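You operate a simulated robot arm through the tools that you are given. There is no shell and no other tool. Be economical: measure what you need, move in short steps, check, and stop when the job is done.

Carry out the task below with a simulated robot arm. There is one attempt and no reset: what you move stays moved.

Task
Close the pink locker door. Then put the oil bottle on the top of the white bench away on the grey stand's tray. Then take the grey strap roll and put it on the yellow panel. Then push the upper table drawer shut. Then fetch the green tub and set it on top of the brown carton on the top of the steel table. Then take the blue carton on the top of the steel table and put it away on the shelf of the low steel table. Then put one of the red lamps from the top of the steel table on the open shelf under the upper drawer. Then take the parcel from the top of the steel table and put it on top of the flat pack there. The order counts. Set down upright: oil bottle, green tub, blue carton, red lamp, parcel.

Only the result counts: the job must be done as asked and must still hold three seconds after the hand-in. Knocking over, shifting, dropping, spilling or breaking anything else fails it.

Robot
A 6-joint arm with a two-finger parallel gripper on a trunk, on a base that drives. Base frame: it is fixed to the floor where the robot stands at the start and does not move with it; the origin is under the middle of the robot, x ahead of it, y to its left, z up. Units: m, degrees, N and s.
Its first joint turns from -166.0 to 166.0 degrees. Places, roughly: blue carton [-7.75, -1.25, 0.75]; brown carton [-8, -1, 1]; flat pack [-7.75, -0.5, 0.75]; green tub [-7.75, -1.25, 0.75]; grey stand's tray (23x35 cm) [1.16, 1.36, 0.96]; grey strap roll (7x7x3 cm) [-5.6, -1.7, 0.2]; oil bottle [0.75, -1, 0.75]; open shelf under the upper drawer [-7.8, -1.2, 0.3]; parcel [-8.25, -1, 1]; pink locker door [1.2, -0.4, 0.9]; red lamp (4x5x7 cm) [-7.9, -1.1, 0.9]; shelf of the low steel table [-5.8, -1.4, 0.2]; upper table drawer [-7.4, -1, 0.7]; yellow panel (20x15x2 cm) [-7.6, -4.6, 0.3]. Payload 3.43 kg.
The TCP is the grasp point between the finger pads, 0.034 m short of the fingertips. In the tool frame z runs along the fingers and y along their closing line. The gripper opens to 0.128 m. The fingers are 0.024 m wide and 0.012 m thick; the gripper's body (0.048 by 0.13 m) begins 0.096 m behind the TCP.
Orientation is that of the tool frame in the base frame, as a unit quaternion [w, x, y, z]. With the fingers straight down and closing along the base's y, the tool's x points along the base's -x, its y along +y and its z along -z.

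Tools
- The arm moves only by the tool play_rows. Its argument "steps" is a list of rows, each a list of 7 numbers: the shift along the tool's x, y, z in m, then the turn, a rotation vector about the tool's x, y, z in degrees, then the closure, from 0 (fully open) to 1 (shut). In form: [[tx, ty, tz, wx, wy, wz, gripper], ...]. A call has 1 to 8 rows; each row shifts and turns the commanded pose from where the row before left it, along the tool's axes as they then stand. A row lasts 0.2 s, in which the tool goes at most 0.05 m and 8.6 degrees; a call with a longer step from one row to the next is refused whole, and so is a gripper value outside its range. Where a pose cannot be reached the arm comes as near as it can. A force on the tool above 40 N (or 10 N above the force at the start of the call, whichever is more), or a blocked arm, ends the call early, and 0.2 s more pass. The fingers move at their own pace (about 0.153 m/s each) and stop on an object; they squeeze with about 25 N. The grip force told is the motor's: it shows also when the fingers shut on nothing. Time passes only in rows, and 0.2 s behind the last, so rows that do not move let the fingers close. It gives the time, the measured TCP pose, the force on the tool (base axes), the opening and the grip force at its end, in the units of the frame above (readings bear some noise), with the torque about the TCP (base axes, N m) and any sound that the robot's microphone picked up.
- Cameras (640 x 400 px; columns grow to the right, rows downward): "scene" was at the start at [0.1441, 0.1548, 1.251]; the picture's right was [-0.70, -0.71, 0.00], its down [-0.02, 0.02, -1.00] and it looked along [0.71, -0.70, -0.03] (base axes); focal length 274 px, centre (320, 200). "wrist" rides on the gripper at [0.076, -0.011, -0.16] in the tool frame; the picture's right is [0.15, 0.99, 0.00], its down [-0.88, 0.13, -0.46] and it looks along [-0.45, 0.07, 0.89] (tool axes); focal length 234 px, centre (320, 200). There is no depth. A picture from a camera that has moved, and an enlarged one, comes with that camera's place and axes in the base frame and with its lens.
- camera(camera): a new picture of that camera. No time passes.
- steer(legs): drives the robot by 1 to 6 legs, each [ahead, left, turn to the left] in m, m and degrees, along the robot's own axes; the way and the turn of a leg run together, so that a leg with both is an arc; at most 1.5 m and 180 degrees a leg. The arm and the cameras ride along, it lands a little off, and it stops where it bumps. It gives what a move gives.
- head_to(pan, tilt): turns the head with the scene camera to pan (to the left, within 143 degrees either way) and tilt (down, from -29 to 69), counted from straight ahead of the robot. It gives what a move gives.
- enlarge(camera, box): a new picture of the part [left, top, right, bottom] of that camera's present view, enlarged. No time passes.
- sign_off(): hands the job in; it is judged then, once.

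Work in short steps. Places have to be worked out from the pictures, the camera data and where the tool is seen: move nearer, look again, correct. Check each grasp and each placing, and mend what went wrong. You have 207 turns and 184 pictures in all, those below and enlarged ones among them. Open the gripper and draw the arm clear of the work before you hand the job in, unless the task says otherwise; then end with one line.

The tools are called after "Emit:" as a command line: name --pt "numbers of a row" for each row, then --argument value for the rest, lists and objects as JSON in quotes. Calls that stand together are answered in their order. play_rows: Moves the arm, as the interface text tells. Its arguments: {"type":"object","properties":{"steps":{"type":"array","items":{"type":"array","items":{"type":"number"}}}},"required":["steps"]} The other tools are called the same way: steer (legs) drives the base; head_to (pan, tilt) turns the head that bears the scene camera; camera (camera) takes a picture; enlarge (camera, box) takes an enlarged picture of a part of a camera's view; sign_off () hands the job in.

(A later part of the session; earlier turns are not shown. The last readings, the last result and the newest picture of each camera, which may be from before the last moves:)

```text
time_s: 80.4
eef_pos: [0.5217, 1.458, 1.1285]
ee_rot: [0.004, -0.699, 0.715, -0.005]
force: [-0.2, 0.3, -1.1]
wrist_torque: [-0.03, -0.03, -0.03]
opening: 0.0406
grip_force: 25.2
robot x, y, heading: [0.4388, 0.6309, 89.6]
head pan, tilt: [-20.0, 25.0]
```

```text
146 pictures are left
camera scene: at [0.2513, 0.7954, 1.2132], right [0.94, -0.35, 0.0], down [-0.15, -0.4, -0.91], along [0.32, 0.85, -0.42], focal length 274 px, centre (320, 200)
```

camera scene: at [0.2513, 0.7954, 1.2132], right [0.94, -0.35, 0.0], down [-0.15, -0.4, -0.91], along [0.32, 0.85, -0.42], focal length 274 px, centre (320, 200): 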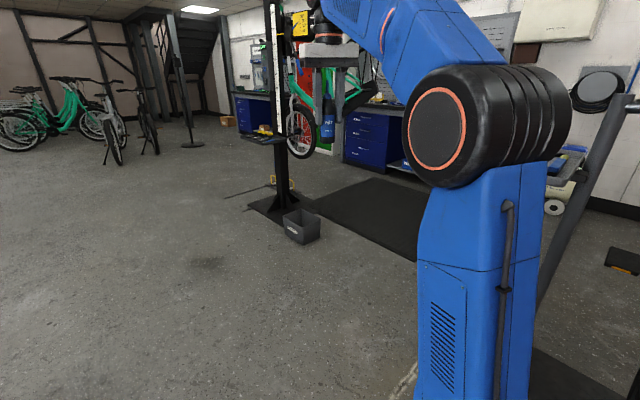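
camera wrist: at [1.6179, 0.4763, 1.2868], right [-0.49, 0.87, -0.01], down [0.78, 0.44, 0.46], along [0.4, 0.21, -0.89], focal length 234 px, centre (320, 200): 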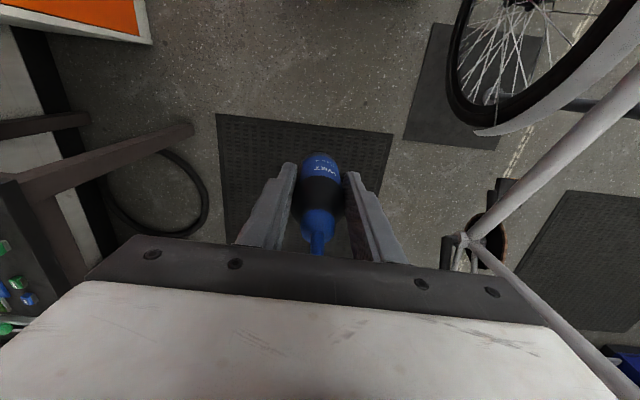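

Now look at the tray from here.

Emit:
head_to --pan -60 --tilt 20

Emit:
camera --camera "scene"

```text
time_s: 81.5
eef_pos: [0.5207, 1.4581, 1.1277]
ee_rot: [0.006, -0.699, 0.715, -0.004]
force: [-0.2, -0.7, -0.7]
wrist_torque: [0.0, 0.01, -0.01]
opening: 0.0407
grip_force: 24.8
robot x, y, heading: [0.4405, 0.6287, 89.4]
head pan, tilt: [-60.0, 20.0]
```

```text
145 pictures are left
camera scene: at [0.3001, 0.7551, 1.2213], right [0.49, -0.87, 0.0], down [-0.3, -0.17, -0.94], along [0.82, 0.46, -0.34], focal length 274 px, centre (320, 200)
```

scene: 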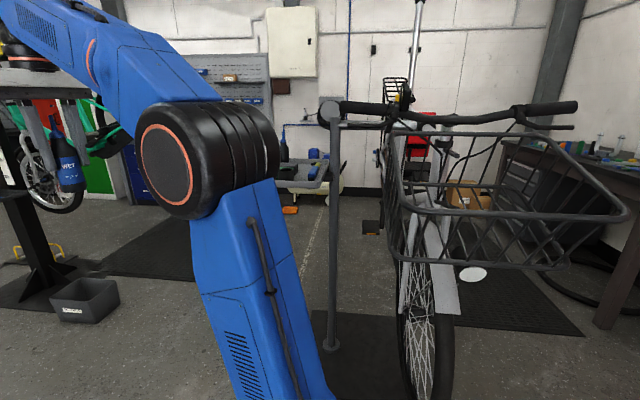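

Triangulating the tray's own bottle gives (1.18,1.41), tray surface z≈0.99. I continue ahead to y≈1.5 and turn partway right for a view.

Emit:
steer --legs '[[0.87, 0, 0]]'

Emit:
steer --legs '[[0, 0, -45]]'

Emit:
head_to --pan -52 --tilt 20

Emit:
camera --camera "scene"

Emit:
camera --camera "wrist"

```text
time_s: 86.2
eef_pos: [0.5382, 2.3114, 1.1288]
ee_rot: [0.005, -0.697, 0.717, -0.004]
force: [-0.2, 0.1, -1.4]
wrist_torque: [-0.01, -0.02, 0.02]
opening: 0.0405
grip_force: 24.8
robot x, y, heading: [0.4509, 1.4798, 89.4]
head pan, tilt: [-60.0, 20.0]
stopped in leg 1: the robot was blocked; the commanded pose is now the measured one
```

```text
time_s: 87.0
eef_pos: [0.5494, 2.309, 1.1272]
ee_rot: [0.004, -0.693, 0.721, -0.004]
force: [0.4, 0.4, -0.6]
wrist_torque: [-0.01, 0.01, 0.01]
opening: 0.0407
grip_force: 25.4
robot x, y, heading: [0.4524, 1.477, 88.8]
head pan, tilt: [-60.0, 20.0]
stopped in leg 1: the robot was blocked; the commanded pose is now the measured one
```

```text
time_s: 87.7
eef_pos: [0.5502, 2.3094, 1.1279]
ee_rot: [0.006, -0.694, 0.72, -0.004]
force: [-0.4, 0.2, -0.7]
wrist_torque: [-0.05, -0.05, -0.04]
opening: 0.0406
grip_force: 25.4
robot x, y, heading: [0.4549, 1.4783, 88.7]
head pan, tilt: [-52.0, 20.0]
```

```text
144 pictures are left
camera scene: at [0.3104, 1.6199, 1.2213], right [0.6, -0.8, 0.0], down [-0.27, -0.2, -0.94], along [0.75, 0.56, -0.34], focal length 274 px, centre (320, 200)
```

scene: 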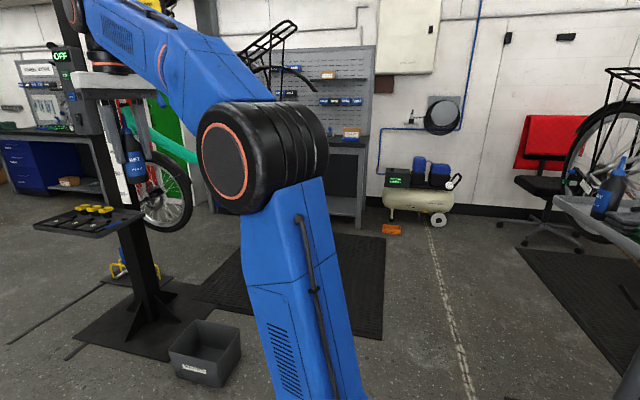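

```text
143 pictures are left
camera wrist: at [0.5557, 2.2316, 1.2863], right [-0.99, -0.11, -0.01], down [-0.1, 0.88, 0.46], along [-0.04, 0.45, -0.89], focal length 234 px, centre (320, 200)
```

wrist: 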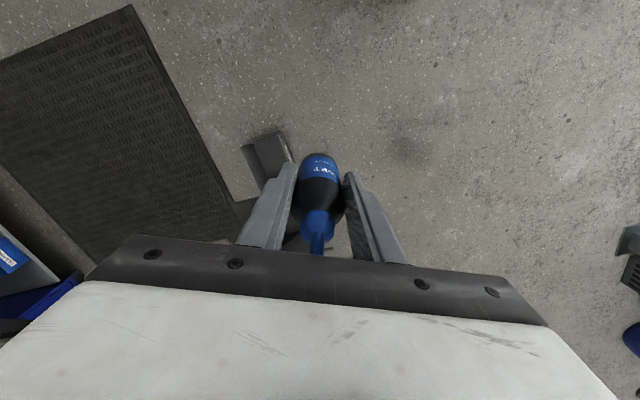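

The tray is near on the right, and something blocks my base. I look right and down.

Emit:
head_to --pan -95 --tilt 35

Emit:
camera --camera "scene"

```text
time_s: 88.8
eef_pos: [0.5503, 2.3088, 1.1282]
ee_rot: [0.005, -0.693, 0.721, -0.004]
force: [-0.4, 0.3, -0.9]
wrist_torque: [-0.01, 0.03, 0.0]
opening: 0.0406
grip_force: 25.6
robot x, y, heading: [0.4546, 1.4814, 88.6]
head pan, tilt: [-95.0, 35.0]
```

```text
142 pictures are left
camera scene: at [0.3231, 1.5547, 1.1975], right [-0.11, -0.99, 0.0], down [-0.57, 0.06, -0.82], along [0.81, -0.09, -0.57], focal length 274 px, centre (320, 200)
```

scene: 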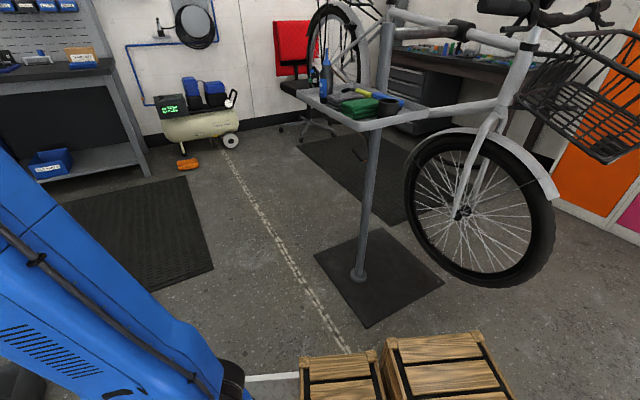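

A wooden crate pair is right beside my base. I need to know whether it's on the floor or part of my base; look steeply down.

Emit:
head_to --pan -95 --tilt 65

Emit:
camera --camera "scene"

Emit:
head_to --pan -135 --tilt 50

Emit:
camera --camera "scene"

```text
time_s: 89.7
eef_pos: [0.5486, 2.308, 1.1274]
ee_rot: [0.005, -0.693, 0.72, -0.004]
force: [0.3, 0.4, -0.8]
wrist_torque: [-0.05, -0.02, 0.0]
opening: 0.0407
grip_force: 25.1
robot x, y, heading: [0.4559, 1.4813, 88.5]
head pan, tilt: [-95.0, 65.0]
```

```text
141 pictures are left
camera scene: at [0.296, 1.5577, 1.1576], right [-0.11, -0.99, 0.0], down [-0.9, 0.1, -0.42], along [0.42, -0.05, -0.91], focal length 274 px, centre (320, 200)
```

scene: 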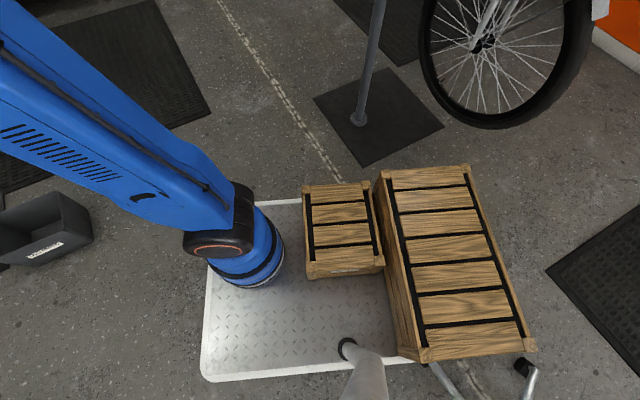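

```text
time_s: 90.8
eef_pos: [0.5495, 2.3091, 1.127]
ee_rot: [0.005, -0.693, 0.721, -0.004]
force: [-0.8, -0.2, -1.6]
wrist_torque: [-0.01, -0.01, -0.01]
opening: 0.0409
grip_force: 25.2
robot x, y, heading: [0.4556, 1.481, 88.8]
head pan, tilt: [-135.0, 50.0]
```

```text
140 pictures are left
camera scene: at [0.2887, 1.5087, 1.1757], right [-0.72, -0.69, 0.0], down [-0.53, 0.55, -0.64], along [0.44, -0.46, -0.77], focal length 274 px, centre (320, 200)
```

scene: 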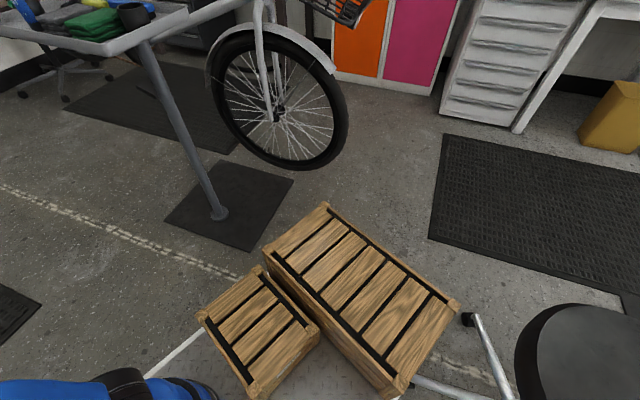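

The deck and crates are the robot itself (rear reaches 0.4 m behind the axis). The stool's casters are near my rear-left corner; check whether the stool is touching.

Emit:
head_to --pan 135 --tilt 50

Emit:
camera --camera "scene"

```text
time_s: 94.5
eef_pos: [0.5494, 2.3081, 1.129]
ee_rot: [0.005, -0.693, 0.721, -0.004]
force: [-0.8, -1.1, -0.8]
wrist_torque: [-0.03, 0.0, 0.02]
opening: 0.0407
grip_force: 25.2
robot x, y, heading: [0.4565, 1.476, 88.6]
head pan, tilt: [135.0, 50.0]
```

```text
139 pictures are left
camera scene: at [0.1798, 1.5113, 1.1757], right [-0.69, 0.72, 0.0], down [0.55, 0.53, -0.64], along [-0.47, -0.44, -0.77], focal length 274 px, centre (320, 200)
```

scene: 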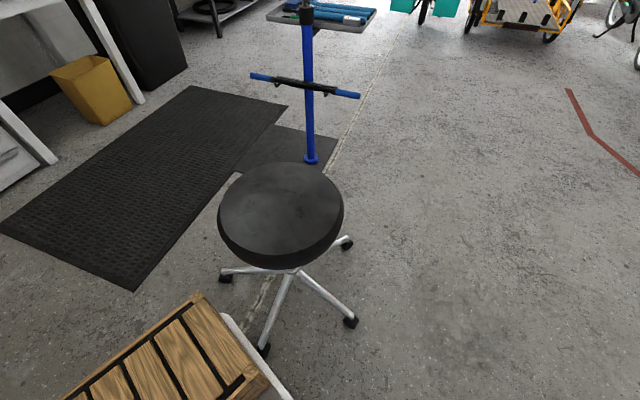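

The stool is unmoved at (-0.12,1.07); its caster just touches my rear corner. I move off it to the right and ahead, then turn partway.

Emit:
steer --legs '[[0, -0.08, 0], [0.3, 0, 0]]'

Emit:
steer --legs '[[0, 0, -65]]'

Emit:
head_to --pan -40 --tilt 25

Emit:
camera --camera "scene"

Emit:
camera --camera "wrist"

```text
time_s: 97.3
eef_pos: [0.6298, 2.6129, 1.1277]
ee_rot: [0.004, -0.697, 0.717, -0.004]
force: [-0.5, -0.5, -1.5]
wrist_torque: [0.0, 0.02, -0.02]
opening: 0.0409
grip_force: 25.0
robot x, y, heading: [0.5427, 1.7868, 89.0]
head pan, tilt: [135.0, 50.0]
```

```text
time_s: 100.6
eef_pos: [1.3387, 2.0277, 1.1262]
ee_rot: [0.002, -0.186, 0.983, -0.006]
force: [0.0, -0.2, -1.4]
wrist_torque: [-0.01, 0.01, 0.01]
opening: 0.0405
grip_force: 24.7
robot x, y, heading: [0.5394, 1.786, 22.2]
head pan, tilt: [135.0, 50.0]
```

```text
time_s: 103.2
eef_pos: [1.3397, 2.0286, 1.1277]
ee_rot: [0.002, -0.186, 0.983, -0.006]
force: [-0.1, -0.1, -0.8]
wrist_torque: [0.04, -0.01, -0.01]
opening: 0.0409
grip_force: 24.6
robot x, y, heading: [0.5426, 1.7843, 22.1]
head pan, tilt: [-40.0, 25.0]
```

```text
138 pictures are left
camera scene: at [0.6198, 1.9883, 1.2132], right [-0.31, -0.95, 0.0], down [-0.4, 0.13, -0.91], along [0.86, -0.28, -0.42], focal length 274 px, centre (320, 200)
```

scene: 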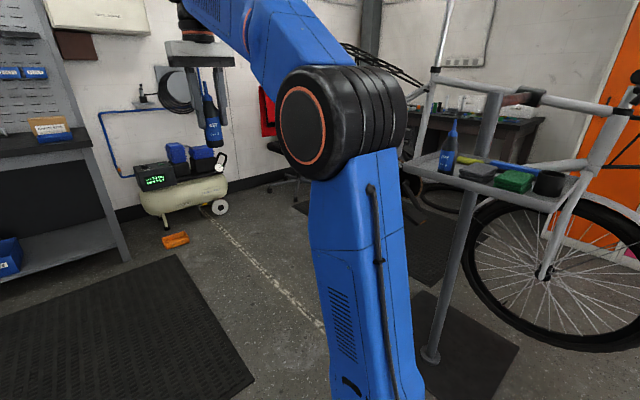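

```text
137 pictures are left
camera wrist: at [1.271, 1.991, 1.2863], right [-0.5, 0.87, -0.01], down [0.77, 0.45, 0.46], along [0.4, 0.22, -0.89], focal length 234 px, centre (320, 200)
```

wrist: 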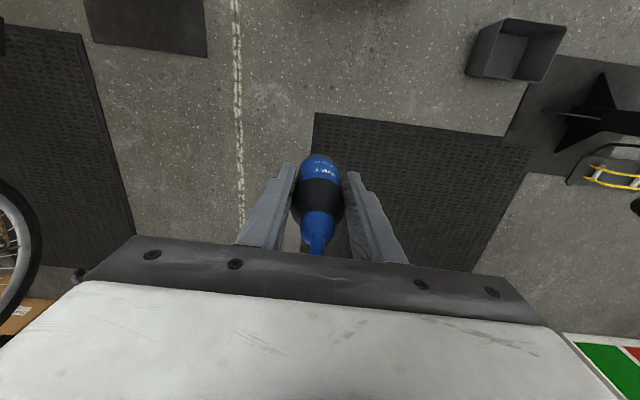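

Zoom on the tray for layout.

Emit:
enlarge --camera "scene" --box '[390, 80, 600, 220]'

```text
2.86 times, centred on (495, 150) of scene
camera zoom: at [0.6198, 1.9883, 1.2132], right [-0.31, -0.95, 0.0], down [-0.4, 0.13, -0.91], along [0.86, -0.28, -0.42], focal length 784 px, centre (-180, 343)
```

zoom: 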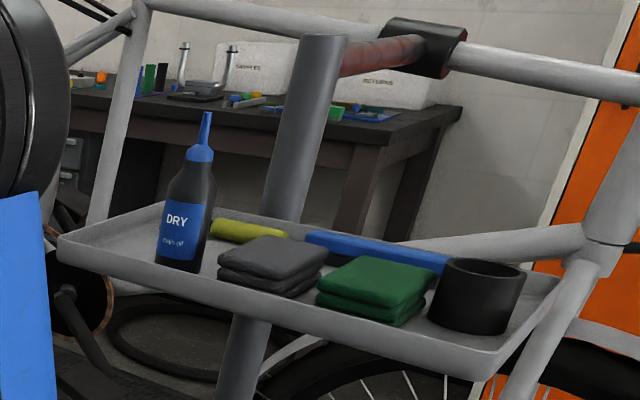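

Tray corners: roughly (1.31,1.48),(0.95,1.40),(1.05,1.15),(1.40,1.28). There's a free spot at the left end near (1.33,1.39). I turn most of the way toward it.

Emit:
steer --legs '[[0, 0, -33]]'

Emit:
camera --camera "wrist"

Emit:
head_to --pan 0 --tilt 15

Emit:
camera --camera "scene"

```text
time_s: 105.2
eef_pos: [1.3435, 1.5593, 1.1279]
ee_rot: [0.001, 0.1, 0.995, -0.006]
force: [-0.2, -0.4, -0.6]
wrist_torque: [0.01, 0.01, 0.01]
opening: 0.0408
grip_force: 25.1
robot x, y, heading: [0.5407, 1.7843, -10.4]
head pan, tilt: [-40.0, 25.0]
```

```text
135 pictures are left
camera wrist: at [1.2673, 1.5637, 1.2863], right [0.05, 1.0, -0.01], down [0.89, -0.04, 0.46], along [0.45, -0.03, -0.89], focal length 234 px, centre (320, 200)
```

wrist: 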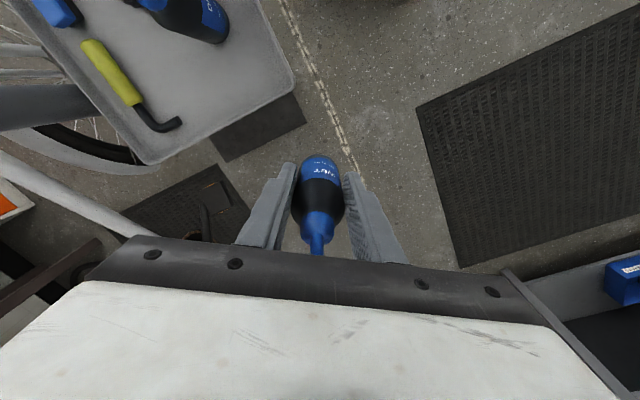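

```text
time_s: 106.3
eef_pos: [1.3441, 1.5584, 1.1274]
ee_rot: [0.0, 0.1, 0.995, -0.006]
force: [-0.7, 0.1, -0.7]
wrist_torque: [0.04, 0.0, 0.02]
opening: 0.0406
grip_force: 25.2
robot x, y, heading: [0.5397, 1.7814, -10.4]
head pan, tilt: [0.0, 15.0]
```

```text
134 pictures are left
camera scene: at [0.7517, 1.9669, 1.2294], right [-0.18, -0.98, 0.0], down [-0.25, 0.05, -0.97], along [0.95, -0.18, -0.26], focal length 274 px, centre (320, 200)
```

scene: 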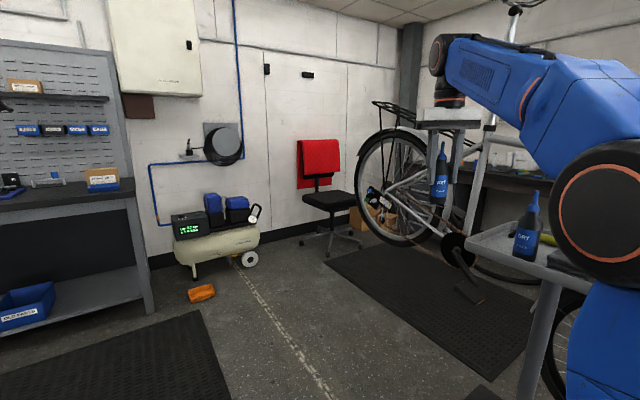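

The free spot is about (1.284,1.396), between the tray bottle (≈1.225,1.44) and the yellow hex key. I turn 9° more and look again.

Emit:
steer --legs '[[0, 0, -9]]'

Emit:
camera --camera "wrist"

```text
time_s: 107.3
eef_pos: [1.2983, 1.4349, 1.1273]
ee_rot: [0.0, 0.178, 0.984, -0.006]
force: [-0.3, 0.0, -1.0]
wrist_torque: [-0.01, -0.02, 0.03]
opening: 0.0408
grip_force: 24.9
robot x, y, heading: [0.538, 1.7849, -19.6]
head pan, tilt: [0.0, 15.0]
```

```text
133 pictures are left
camera wrist: at [1.2237, 1.4522, 1.2863], right [0.21, 0.98, -0.01], down [0.87, -0.18, 0.46], along [0.44, -0.11, -0.89], focal length 234 px, centre (320, 200)
```

wrist: 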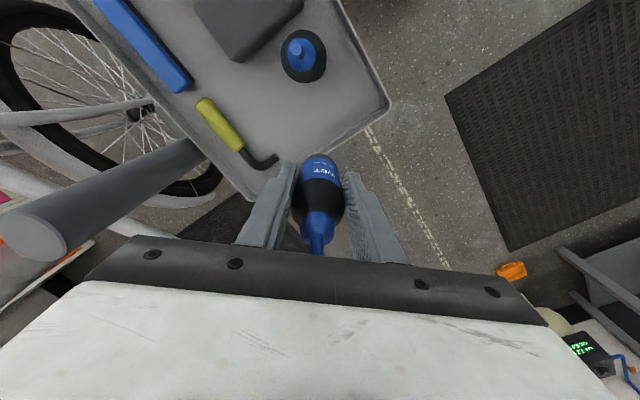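

Move laterally to (1.268,1.408), then descend most of the way and check.

Emit:
play_rows --pt "0.019 -0.036 0 0 0 0 1" --pt "0 0 0 0 0 0 1" --pt "0 0 0.03 0 0 0 1" --pt "0 0 0.025 0 0 0 1" --pt "0 0 0.01 0 0 0 1"

Emit:
camera --camera "wrist"

Emit:
head_to --pan -12 --tilt 15

Emit:
camera --camera "scene"

```text
time_s: 108.5
eef_pos: [1.268, 1.4061, 1.0655]
ee_rot: [-0.001, 0.177, 0.984, -0.006]
force: [0.9, -0.1, 0.2]
wrist_torque: [0.02, 0.01, 0.0]
opening: 0.0407
grip_force: 25.4
robot x, y, heading: [0.5419, 1.7837, -19.7]
head pan, tilt: [0.0, 15.0]
```

```text
132 pictures are left
camera wrist: at [1.1931, 1.4232, 1.2235], right [0.21, 0.98, -0.01], down [0.87, -0.18, 0.46], along [0.44, -0.11, -0.89], focal length 234 px, centre (320, 200)
```

wrist: 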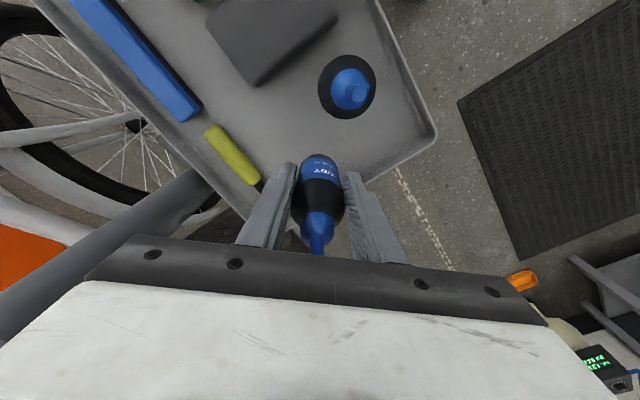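

```text
time_s: 109.3
eef_pos: [1.2684, 1.4053, 1.0658]
ee_rot: [-0.001, 0.177, 0.984, -0.006]
force: [-0.5, -0.1, -1.4]
wrist_torque: [-0.02, 0.01, -0.01]
opening: 0.0407
grip_force: 25.4
robot x, y, heading: [0.5418, 1.786, -19.6]
head pan, tilt: [-12.0, 15.0]
```

```text
131 pictures are left
camera scene: at [0.7697, 1.9139, 1.2294], right [-0.52, -0.85, 0.0], down [-0.22, 0.14, -0.97], along [0.82, -0.51, -0.26], focal length 274 px, centre (320, 200)
```

scene: 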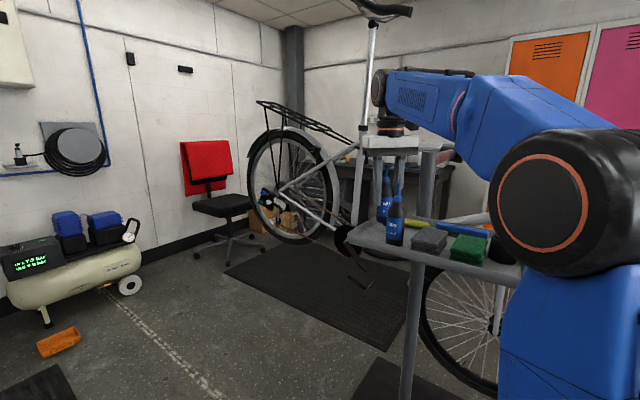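

The bottle lies inside the rim with clearance all round. I descend in small steps until contact.

Emit:
play_rows --pt "0 0 0.008 0 0 0 1" --pt "0 0 0.006 0 0 0 1"

Emit:
enlarge --camera "scene" --box '[330, 120, 490, 280]'

```text
time_s: 109.9
eef_pos: [1.2655, 1.4057, 1.0503]
ee_rot: [0.0, 0.177, 0.984, -0.007]
force: [0.1, -0.8, -1.9]
wrist_torque: [-0.02, 0.03, -0.02]
opening: 0.041
grip_force: 24.7
robot x, y, heading: [0.5432, 1.782, -19.6]
head pan, tilt: [-12.0, 15.0]
```

```text
2.50 times, centred on (410, 200) of scene
camera zoom: at [0.7697, 1.9139, 1.2294], right [-0.52, -0.85, 0.0], down [-0.22, 0.14, -0.97], along [0.82, -0.51, -0.26], focal length 686 px, centre (95, 200)
```

zoom: 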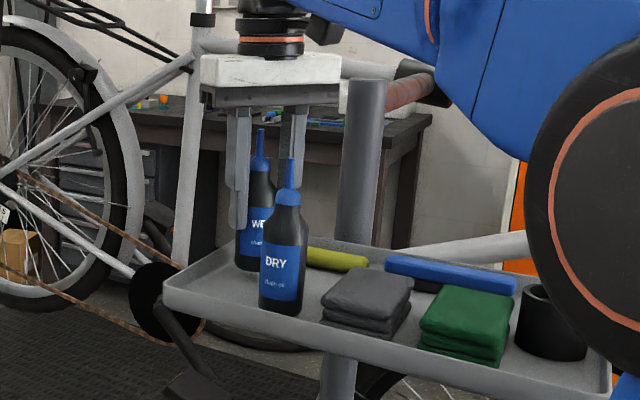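

Bottom about 1 cm above the tray floor; continue in tiny steps.

Emit:
play_rows --pt "0 0 0.005 0 0 0 1" --pt "0 0 0 0 0 0 1"

Emit:
play_rows --pt "0 0 0.004 0 0 0 1" --pt "0 0 0 0 0 0 1"

Emit:
play_rows --pt "0 0 0.004 0 0 0 1" --pt "0 0 0 0 0 0 1"

```text
time_s: 110.5
eef_pos: [1.2673, 1.4064, 1.0447]
ee_rot: [-0.001, 0.177, 0.984, -0.006]
force: [0.1, 0.1, -1.2]
wrist_torque: [0.0, 0.03, 0.0]
opening: 0.041
grip_force: 25.4
robot x, y, heading: [0.5424, 1.7823, -19.7]
head pan, tilt: [-12.0, 15.0]
```

```text
time_s: 111.1
eef_pos: [1.2672, 1.4063, 1.0406]
ee_rot: [0.0, 0.177, 0.984, -0.007]
force: [-0.5, -0.3, -0.8]
wrist_torque: [-0.01, 0.04, -0.02]
opening: 0.0409
grip_force: 24.5
robot x, y, heading: [0.5399, 1.7797, -19.3]
head pan, tilt: [-12.0, 15.0]
```

```text
time_s: 111.7
eef_pos: [1.267, 1.408, 1.0366]
ee_rot: [0.0, 0.176, 0.984, -0.006]
force: [1.7, -2.8, 8.9]
wrist_torque: [-0.05, -0.3, -0.05]
opening: 0.0412
grip_force: 25.3
robot x, y, heading: [0.5451, 1.7805, -19.6]
head pan, tilt: [-12.0, 15.0]
```

Contact (8.9 N). Release with a small opening and lift straight up.

Emit:
play_rows --pt "0 0 0 0 0 0 0.55" --pt "0 0 0 0 0 0 0.55"

Emit:
play_rows --pt "0 0 -0.03 0 0 0 0.55" --pt "0 0 -0.03 0 0 0 0.55" --pt "0 0 -0.03 0 0 0 0.55" --pt "0 0 -0.03 0 0 0 0.55" --pt "0 0 -0.015 0 0 0 0.55"

Emit:
camera --camera "scene"

Emit:
camera --camera "wrist"

```text
time_s: 112.3
eef_pos: [1.266, 1.4069, 1.0367]
ee_rot: [0.0, 0.178, 0.984, -0.005]
force: [0.1, -0.3, -0.4]
wrist_torque: [0.0, -0.02, 0.0]
opening: 0.0573
grip_force: 0.0
robot x, y, heading: [0.5426, 1.7853, -19.5]
head pan, tilt: [-12.0, 15.0]
```

```text
time_s: 113.5
eef_pos: [1.265, 1.4103, 1.1614]
ee_rot: [0.001, 0.178, 0.984, -0.007]
force: [-0.2, -0.1, 0.0]
wrist_torque: [0.04, 0.0, -0.01]
opening: 0.0575
grip_force: 0.0
out of reach, approached as far as the arm can: row 5
robot x, y, heading: [0.5408, 1.7856, -20.0]
head pan, tilt: [-12.0, 15.0]
```

```text
129 pictures are left
camera scene: at [0.7697, 1.9139, 1.2294], right [-0.52, -0.85, 0.0], down [-0.22, 0.14, -0.97], along [0.82, -0.51, -0.26], focal length 274 px, centre (320, 200)
```

scene: 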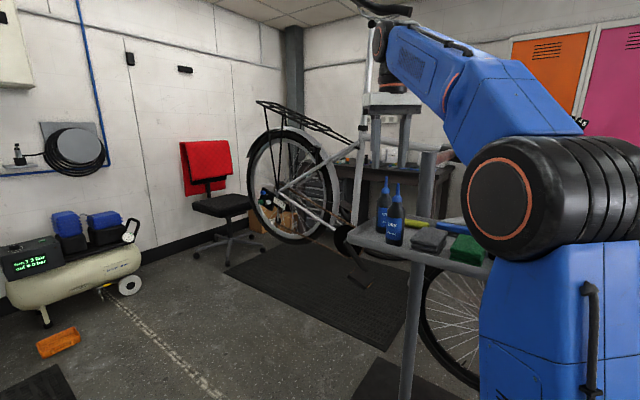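

```text
128 pictures are left
camera wrist: at [1.1906, 1.4274, 1.3201], right [0.21, 0.98, -0.01], down [0.87, -0.18, 0.46], along [0.45, -0.11, -0.89], focal length 234 px, centre (320, 200)
```

wrist: 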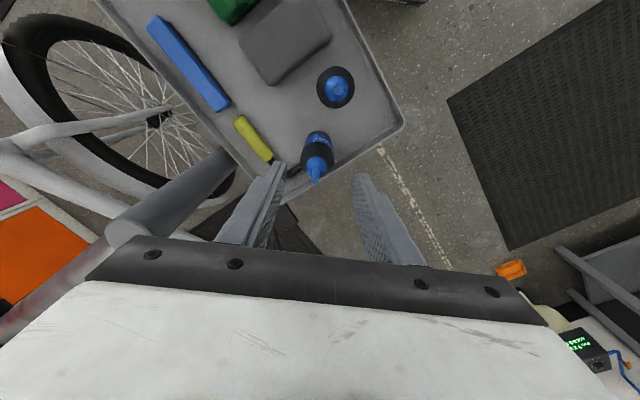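

The oil bottle stands on the tray. Now I turn left away from the tray, to head for the far area.

Emit:
steer --legs '[[0, 0, 100]]'

Emit:
head_to --pan 90 --tilt 15

Emit:
camera --camera "scene"

```text
time_s: 118.2
eef_pos: [0.7601, 2.5691, 1.1621]
ee_rot: [0.007, -0.653, 0.758, -0.002]
force: [-0.3, -0.5, 0.7]
wrist_torque: [0.01, 0.02, 0.02]
opening: 0.0577
grip_force: 0.0
robot x, y, heading: [0.5399, 1.7852, 82.2]
head pan, tilt: [-12.0, 15.0]
```

```text
time_s: 119.9
eef_pos: [0.7592, 2.5691, 1.1617]
ee_rot: [0.007, -0.651, 0.759, -0.002]
force: [-0.6, 0.1, 0.5]
wrist_torque: [0.01, 0.0, 0.02]
opening: 0.0575
grip_force: 0.0
robot x, y, heading: [0.5403, 1.7892, 82.2]
head pan, tilt: [90.0, 15.0]
```

```text
127 pictures are left
camera scene: at [0.2413, 1.9044, 1.2294], right [0.14, 0.99, 0.0], down [0.26, -0.04, -0.97], along [-0.96, 0.13, -0.26], focal length 274 px, centre (320, 200)
```

scene: 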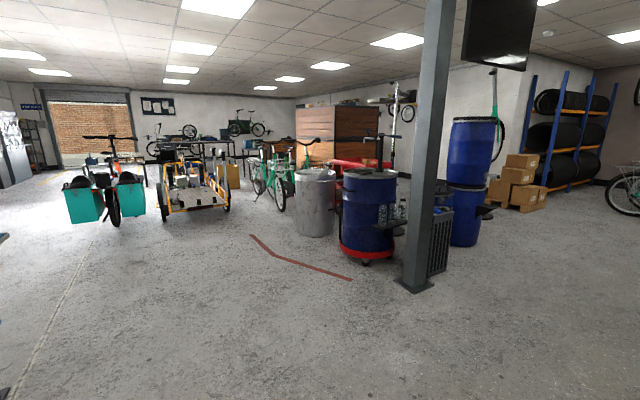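

Open floor lies to the -x side; a pannier bike is at (-3.4,-0.2). I turn toward -x and drive, keeping clear of the stool and the work stand at (-0.75,0.57).

Emit:
steer --legs '[[0, 0, 98]]'

Emit:
steer --legs '[[1.3, 0, 0]]'

Emit:
head_to --pan 40 --tilt 20

Emit:
camera --camera "scene"

```text
time_s: 124.5
eef_pos: [-0.2659, 1.8952, 1.1616]
ee_rot: [-0.006, 1.0, -0.008, -0.003]
force: [0.8, -0.3, 0.6]
wrist_torque: [-0.01, -0.02, 0.01]
opening: 0.0575
grip_force: 0.1
robot x, y, heading: [0.5401, 1.7829, 180.0]
head pan, tilt: [90.0, 15.0]
```

```text
time_s: 131.2
eef_pos: [-1.6091, 1.8851, 1.1605]
ee_rot: [-0.006, 1.0, -0.004, -0.004]
force: [0.9, -0.4, -0.6]
wrist_torque: [0.0, 0.0, 0.03]
opening: 0.0578
grip_force: 0.0
robot x, y, heading: [-0.8037, 1.78, -179.3]
head pan, tilt: [90.0, 15.0]
```

```text
time_s: 132.4
eef_pos: [-1.6106, 1.885, 1.1627]
ee_rot: [-0.005, 1.0, -0.004, -0.003]
force: [-0.2, -0.2, 0.8]
wrist_torque: [-0.01, 0.01, -0.01]
opening: 0.0576
grip_force: 0.1
robot x, y, heading: [-0.8002, 1.78, -179.9]
head pan, tilt: [40.0, 20.0]
```

```text
126 pictures are left
camera scene: at [-0.9522, 1.4982, 1.2213], right [-0.65, 0.76, 0.0], down [0.26, 0.22, -0.94], along [-0.72, -0.61, -0.34], focal length 274 px, centre (320, 200)
```

scene: 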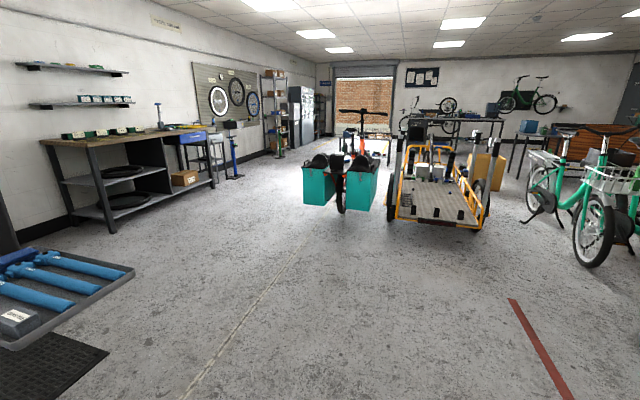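

Path is clear toward heading ~232°. I drive it, staying clear of the pannier bike.

Emit:
steer --legs '[[0, 0, 52], [1.5, 0, 0], [1.5, 0, 0]]'

Emit:
head_to --pan -30 --tilt 15

Emit:
camera --camera "scene"

```text
time_s: 149.0
eef_pos: [-3.1309, -1.1888, 1.1623]
ee_rot: [-0.004, 0.897, 0.443, -0.006]
force: [0.5, -1.0, 0.1]
wrist_torque: [0.02, -0.02, 0.04]
opening: 0.0577
grip_force: 0.1
robot x, y, heading: [-2.5583, -0.6028, -126.6]
head pan, tilt: [40.0, 20.0]
```

```text
time_s: 150.4
eef_pos: [-3.1316, -1.1883, 1.1614]
ee_rot: [-0.004, 0.897, 0.442, -0.006]
force: [0.3, -0.1, 0.1]
wrist_torque: [0.03, -0.02, -0.03]
opening: 0.0577
grip_force: 0.1
robot x, y, heading: [-2.5631, -0.6058, -126.6]
head pan, tilt: [-30.0, 15.0]
```

```text
125 pictures are left
camera scene: at [-2.5192, -0.8387, 1.2294], right [-0.4, 0.92, 0.0], down [0.24, 0.1, -0.97], along [-0.89, -0.38, -0.26], focal length 274 px, centre (320, 200)
```

scene: 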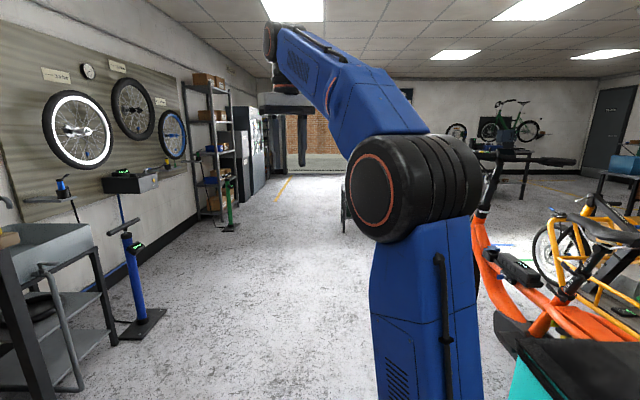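

Go ahead 0.6, turn along the aisle, and look.

Emit:
steer --legs '[[0.6, 0, 0], [0, 0, -32]]'

Emit:
head_to --pan 0 --tilt 15

Emit:
camera --camera "scene"

Emit:
camera --camera "wrist"

```text
time_s: 155.3
eef_pos: [-3.7074, -1.2589, 1.1617]
ee_rot: [-0.006, 0.985, 0.174, -0.005]
force: [0.1, -1.1, -0.1]
wrist_torque: [0.04, 0.03, 0.02]
opening: 0.0575
grip_force: 0.1
robot x, y, heading: [-2.9121, -1.0762, -159.1]
head pan, tilt: [-30.0, 15.0]
```

```text
time_s: 156.2
eef_pos: [-3.707, -1.2587, 1.1614]
ee_rot: [-0.006, 0.985, 0.174, -0.005]
force: [0.3, -0.5, 0.6]
wrist_torque: [0.0, 0.0, 0.01]
opening: 0.0579
grip_force: 0.0
robot x, y, heading: [-2.9121, -1.0787, -159.1]
head pan, tilt: [0.0, 15.0]
```

```text
124 pictures are left
camera scene: at [-2.9965, -1.3434, 1.2294], right [-0.35, 0.93, 0.0], down [0.24, 0.09, -0.97], along [-0.9, -0.34, -0.26], focal length 274 px, centre (320, 200)
```

scene: 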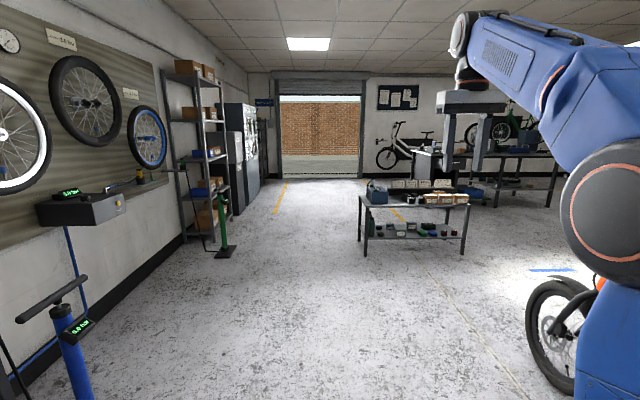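

```text
123 pictures are left
camera wrist: at [-3.637, -1.225, 1.32], right [0.48, -0.88, -0.01], down [-0.78, -0.43, 0.46], along [-0.41, -0.21, -0.89], focal length 234 px, centre (320, 200)
```

wrist: 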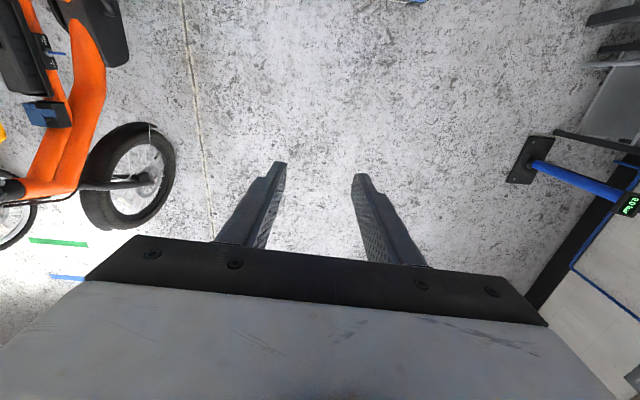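

The low steel table is ahead. Zoom on it and what's behind.

Emit:
enlarge --camera "scene" --box '[340, 160, 500, 260]'

Emit:
steer --legs '[[1.0, 0.1, 0]]'

Emit:
head_to --pan -5 --tilt 22

Emit:
camera --camera "scene"

```text
4.00 times, centred on (420, 210) of scene
camera zoom: at [-2.9965, -1.3434, 1.2294], right [-0.35, 0.93, 0.0], down [0.24, 0.09, -0.97], along [-0.9, -0.34, -0.26], focal length 1098 px, centre (-80, 160)
```

zoom: 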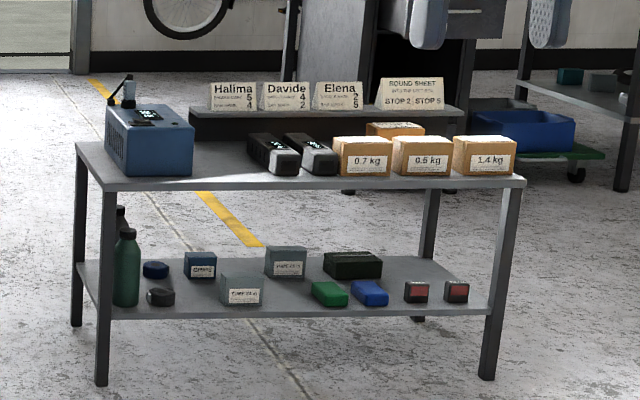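

```text
time_s: 161.5
eef_pos: [-4.6154, -1.6808, 1.1613]
ee_rot: [-0.006, 0.987, 0.162, -0.005]
force: [0.7, 0.2, -0.2]
wrist_torque: [0.03, -0.04, -0.03]
opening: 0.0578
grip_force: 0.0
robot x, y, heading: [-3.8172, -1.5155, -160.7]
head pan, tilt: [0.0, 15.0]
```

```text
time_s: 162.1
eef_pos: [-4.6149, -1.6804, 1.1625]
ee_rot: [-0.006, 0.987, 0.162, -0.005]
force: [-0.1, 0.2, -0.2]
wrist_torque: [-0.01, 0.0, -0.01]
opening: 0.0576
grip_force: 0.1
robot x, y, heading: [-3.8158, -1.5166, -160.6]
head pan, tilt: [-5.0, 22.0]
```

```text
121 pictures are left
camera scene: at [-3.9105, -1.7742, 1.2181], right [-0.25, 0.97, 0.0], down [0.36, 0.09, -0.93], along [-0.9, -0.23, -0.37], focal length 274 px, centre (320, 200)
```

scene: 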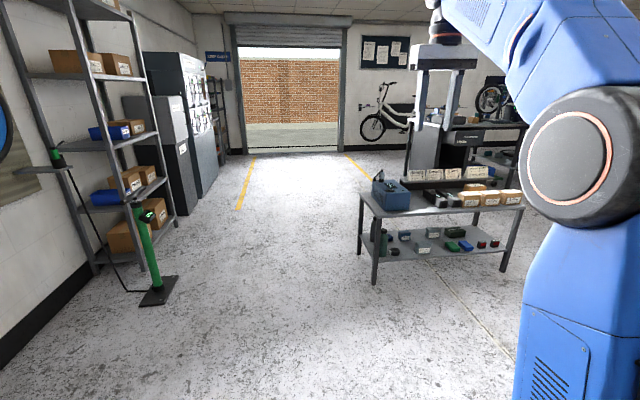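

The grey strap roll is on the shelf's front left, about (-5.53,-1.68,0.2); tabletop z≈0.5, shelf z≈0.18. I move in front of it.

Emit:
steer --legs '[[0.5, -0.37, 3.6]]'

Emit:
head_to --pan 0 --tilt 35

Emit:
camera --camera "scene"

```text
time_s: 165.6
eef_pos: [-5.1987, -1.5828, 1.1616]
ee_rot: [-0.005, 0.981, 0.194, -0.005]
force: [0.7, -0.7, -0.3]
wrist_torque: [0.01, -0.04, -0.01]
opening: 0.0576
grip_force: 0.0
robot x, y, heading: [-4.4176, -1.3653, -156.9]
head pan, tilt: [-5.0, 22.0]
```

```text
time_s: 166.3
eef_pos: [-5.1994, -1.5824, 1.1632]
ee_rot: [-0.005, 0.981, 0.194, -0.004]
force: [-0.9, 0.4, -0.4]
wrist_torque: [-0.03, -0.03, 0.03]
opening: 0.0575
grip_force: 0.0
robot x, y, heading: [-4.4152, -1.3622, -156.6]
head pan, tilt: [0.0, 35.0]
```

```text
120 pictures are left
camera scene: at [-4.4826, -1.6345, 1.1975], right [-0.39, 0.92, 0.0], down [0.53, 0.23, -0.82], along [-0.75, -0.32, -0.57], focal length 274 px, centre (320, 200)
```

scene: 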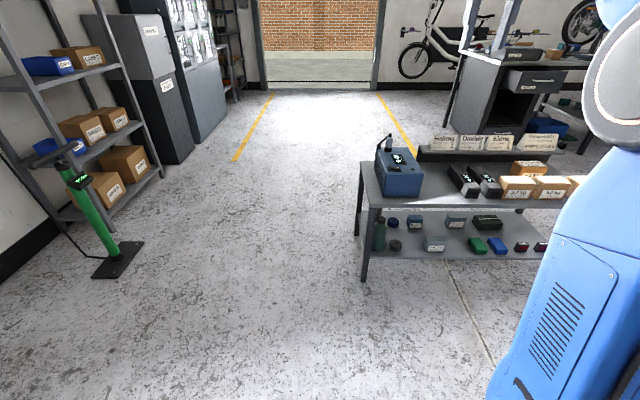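

Rough numbers: the roll is about 5 cm in from the shelf's front edge, with a green bottle close on its left. I'll lower the tool in front of the table and pitch it forward ~50° so it can reach in under the top.

Emit:
play_rows --pt "0 0 0.05 0 0 0 0" --pt "0 0 0.05 0 0 0 0" --pt "0 0 0.05 0 0 0 0" --pt "0 0 0.05 0 0 0 0" --pt "0 0 0.05 0 0 0 0" --pt "0 0 0.05 0 0 0 0" --pt "0 0 0.05 0 0 0 0" --pt "0 0 0.05 0 0 0 0"

Emit:
play_rows --pt "0 0 0 0 -8.4 0 0" --pt "0 0 0 0 -8.4 0 0" --pt "0 0 0 0 -8.4 0 0" --pt "0 0 0 0 -8.4 0 0" --pt "0 0 0 0 -8.4 0 0" --pt "0 0 0 0 -8.4 0 0"

Emit:
camera --camera "wrist"

Emit:
camera --camera "scene"

```text
time_s: 168.2
eef_pos: [-5.1996, -1.5769, 0.7628]
ee_rot: [-0.005, 0.981, 0.194, -0.004]
force: [-0.3, 1.0, -0.3]
wrist_torque: [-0.01, 0.02, -0.05]
opening: 0.1283
grip_force: 0.0
robot x, y, heading: [-4.4178, -1.3629, -156.7]
head pan, tilt: [0.0, 35.0]
```

```text
time_s: 169.6
eef_pos: [-5.2038, -1.5779, 0.7628]
ee_rot: [0.075, 0.885, 0.179, -0.423]
force: [-0.2, -0.5, 1.1]
wrist_torque: [0.05, -0.01, -0.03]
opening: 0.128
grip_force: 0.0
robot x, y, heading: [-4.4172, -1.3653, -156.7]
head pan, tilt: [0.0, 35.0]
```

```text
119 pictures are left
camera wrist: at [-5.0491, -1.5039, 0.8033], right [0.46, -0.88, -0.13], down [-0.13, -0.21, 0.97], along [-0.88, -0.43, -0.21], focal length 234 px, centre (320, 200)
```

wrist: 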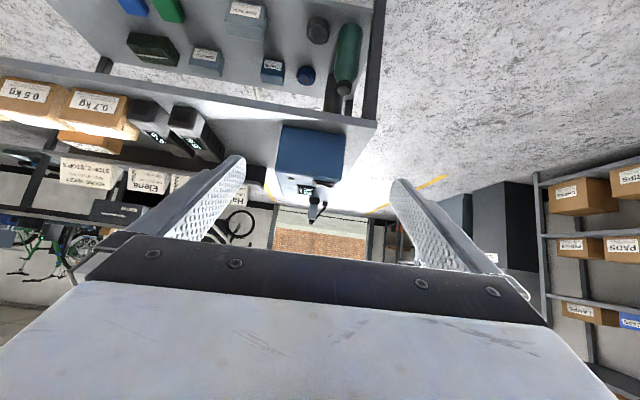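

```text
118 pictures are left
camera scene: at [-4.4826, -1.6345, 1.1974], right [-0.4, 0.92, 0.0], down [0.53, 0.23, -0.82], along [-0.75, -0.32, -0.57], focal length 274 px, centre (320, 200)
```

scene: 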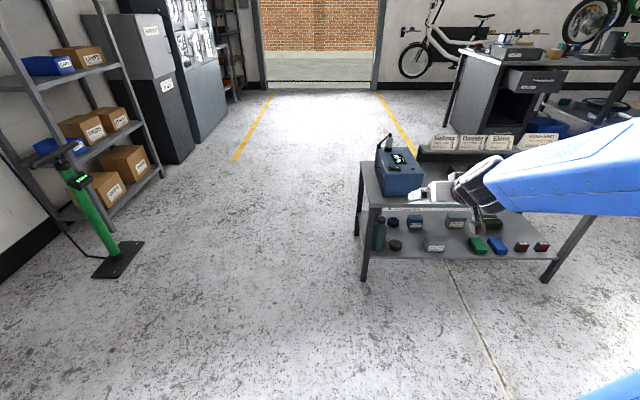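

Excellent view of the shelf (upside down). Roll confirmed at (-5.56,-1.68). Lower by 0.4 m outside the table's front.

Emit:
play_rows --pt "0.0388 0.0009 0.0315 0 0 0 0" --pt "0.0388 0.0009 0.0315 0 0 0 0" --pt "0.0388 0.0009 0.0315 0 0 0 0" --pt "0.0388 0.0009 0.0315 0 0 0 0" --pt "0.0388 0.0009 0.0315 0 0 0 0" --pt "0.0388 0.0009 0.0315 0 0 0 0" --pt "0.0388 0.0009 0.0315 0 0 0 0" --pt "0.0388 0.0009 0.0315 0 0 0 0"

Emit:
camera --camera "wrist"

Emit:
enlarge --camera "scene" --box '[340, 180, 500, 280]'

```text
time_s: 171.3
eef_pos: [-5.2533, -1.5694, 0.4375]
ee_rot: [0.115, 0.893, 0.159, -0.406]
force: [-0.1, -0.2, 0.3]
wrist_torque: [-0.02, -0.01, -0.02]
opening: 0.1279
grip_force: 0.2
out of reach, approached as far as the arm can: row 1, 3, 4, 5, 6, 7, 8
robot x, y, heading: [-4.4144, -1.3614, -156.8]
head pan, tilt: [0.0, 35.0]
```

```text
117 pictures are left
camera wrist: at [-5.1007, -1.4907, 0.4809], right [0.47, -0.88, -0.04], down [-0.18, -0.14, 0.97], along [-0.86, -0.45, -0.23], focal length 234 px, centre (320, 200)
```

wrist: 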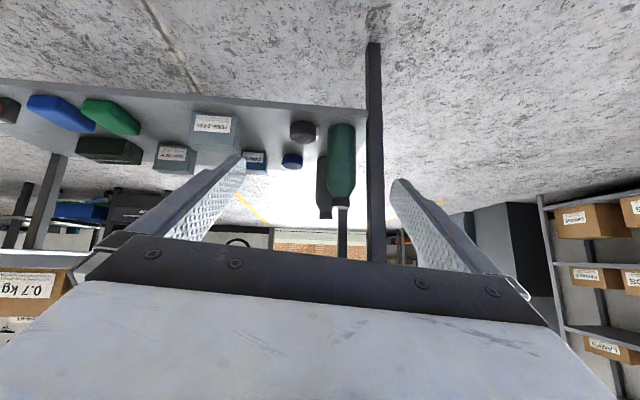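

```text
4.00 times, centred on (420, 230) of scene
camera zoom: at [-4.4824, -1.6344, 1.1974], right [-0.4, 0.92, 0.0], down [0.53, 0.23, -0.82], along [-0.75, -0.32, -0.57], focal length 1098 px, centre (-80, 80)
```

zoom: 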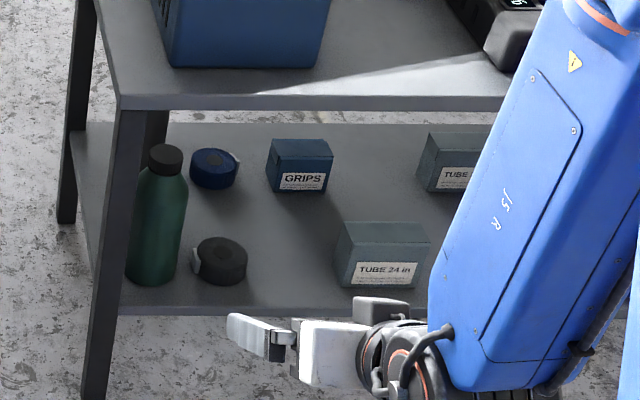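

That pose is too close in for the arm (forearm vertical). I back the base 0.28 m, level the roll error, and extend forward and down.

Emit:
steer --legs '[[-0.28, 0, 0]]'

Emit:
play_rows --pt "0 0 0 0 0 -5.7 0" --pt "-0.0322 0 0.0382 0 0 0 0" --pt "-0.0322 0 0.0382 0 0 0 0" --pt "-0.0322 0 0.0382 0 0 0 0" --pt "-0.0322 0 0.0382 0 0 0 0" --pt "0.0382 0 0.0322 0 0 0 0" --pt "0.0382 0 0.0322 0 0 0 0" --pt "0.0382 0 0.0322 0 0 0 0"

Emit:
camera --camera "wrist"

```text
time_s: 173.3
eef_pos: [-5.0006, -1.4618, 0.4386]
ee_rot: [0.117, 0.892, 0.162, -0.405]
force: [0.3, 1.0, 0.7]
wrist_torque: [0.02, -0.01, 0.05]
opening: 0.1279
grip_force: 0.0
robot x, y, heading: [-4.1636, -1.258, -156.9]
head pan, tilt: [0.0, 35.0]
```

```text
time_s: 175.1
eef_pos: [-5.188, -1.5335, 0.2927]
ee_rot: [0.124, 0.892, 0.166, -0.401]
force: [1.5, 0.0, 0.2]
wrist_torque: [0.04, -0.02, -0.02]
opening: 0.1279
grip_force: 0.0
out of reach, approached as far as the arm can: row 1, 7, 8
robot x, y, heading: [-4.1643, -1.2582, -156.5]
head pan, tilt: [0.0, 35.0]
```

```text
115 pictures are left
camera wrist: at [-5.0368, -1.4526, 0.3366], right [0.48, -0.88, -0.02], down [-0.19, -0.13, 0.97], along [-0.86, -0.47, -0.23], focal length 234 px, centre (320, 200)
```

wrist: 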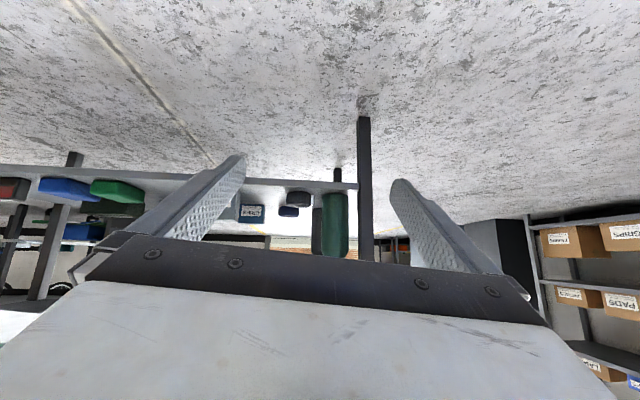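

Reaching z≈0.29 works here. The tool has a slight roll because it's off to the side of the arm's plane; I shift the tool left in the robot's frame and the base right to straighten.

Emit:
play_rows --pt "0 0.047 0 0 0 0 0" --pt "0 0.047 0 0 0 0 0" --pt "0 0.047 0 0 0 0 0" --pt "0 0 0 0 0 -5.7 0" --pt "0 0 0 0 0 0 0"

Emit:
steer --legs '[[0, -0.15, 0]]'

Emit:
camera --camera "wrist"

```text
time_s: 176.3
eef_pos: [-5.175, -1.5895, 0.3169]
ee_rot: [0.123, 0.881, 0.224, -0.399]
force: [-1.5, 0.0, 0.7]
wrist_torque: [-0.03, -0.01, 0.0]
opening: 0.1278
grip_force: 0.0
out of reach, approached as far as the arm can: row 1, 2, 3, 4
robot x, y, heading: [-4.163, -1.2551, -156.8]
head pan, tilt: [0.0, 35.0]
```

```text
time_s: 177.7
eef_pos: [-5.2366, -1.4515, 0.318]
ee_rot: [0.123, 0.881, 0.222, -0.4]
force: [-0.7, 0.0, -0.5]
wrist_torque: [0.03, 0.01, -0.02]
opening: 0.128
grip_force: 0.0
robot x, y, heading: [-4.2237, -1.1144, -156.6]
head pan, tilt: [0.0, 35.0]
```

```text
114 pictures are left
camera wrist: at [-5.0942, -1.3565, 0.3626], right [0.57, -0.82, -0.07], down [-0.15, -0.19, 0.97], along [-0.81, -0.54, -0.24], focal length 234 px, centre (320, 200)
```

wrist: 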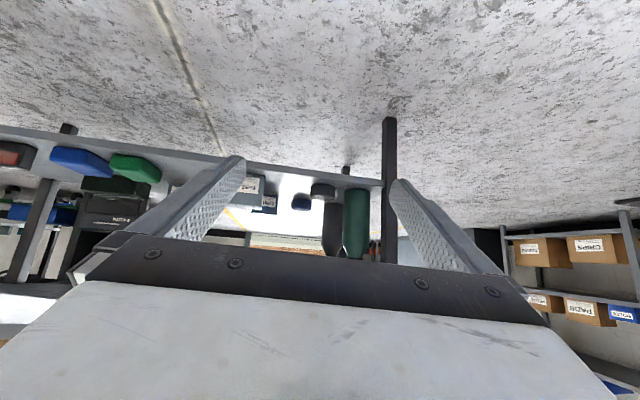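

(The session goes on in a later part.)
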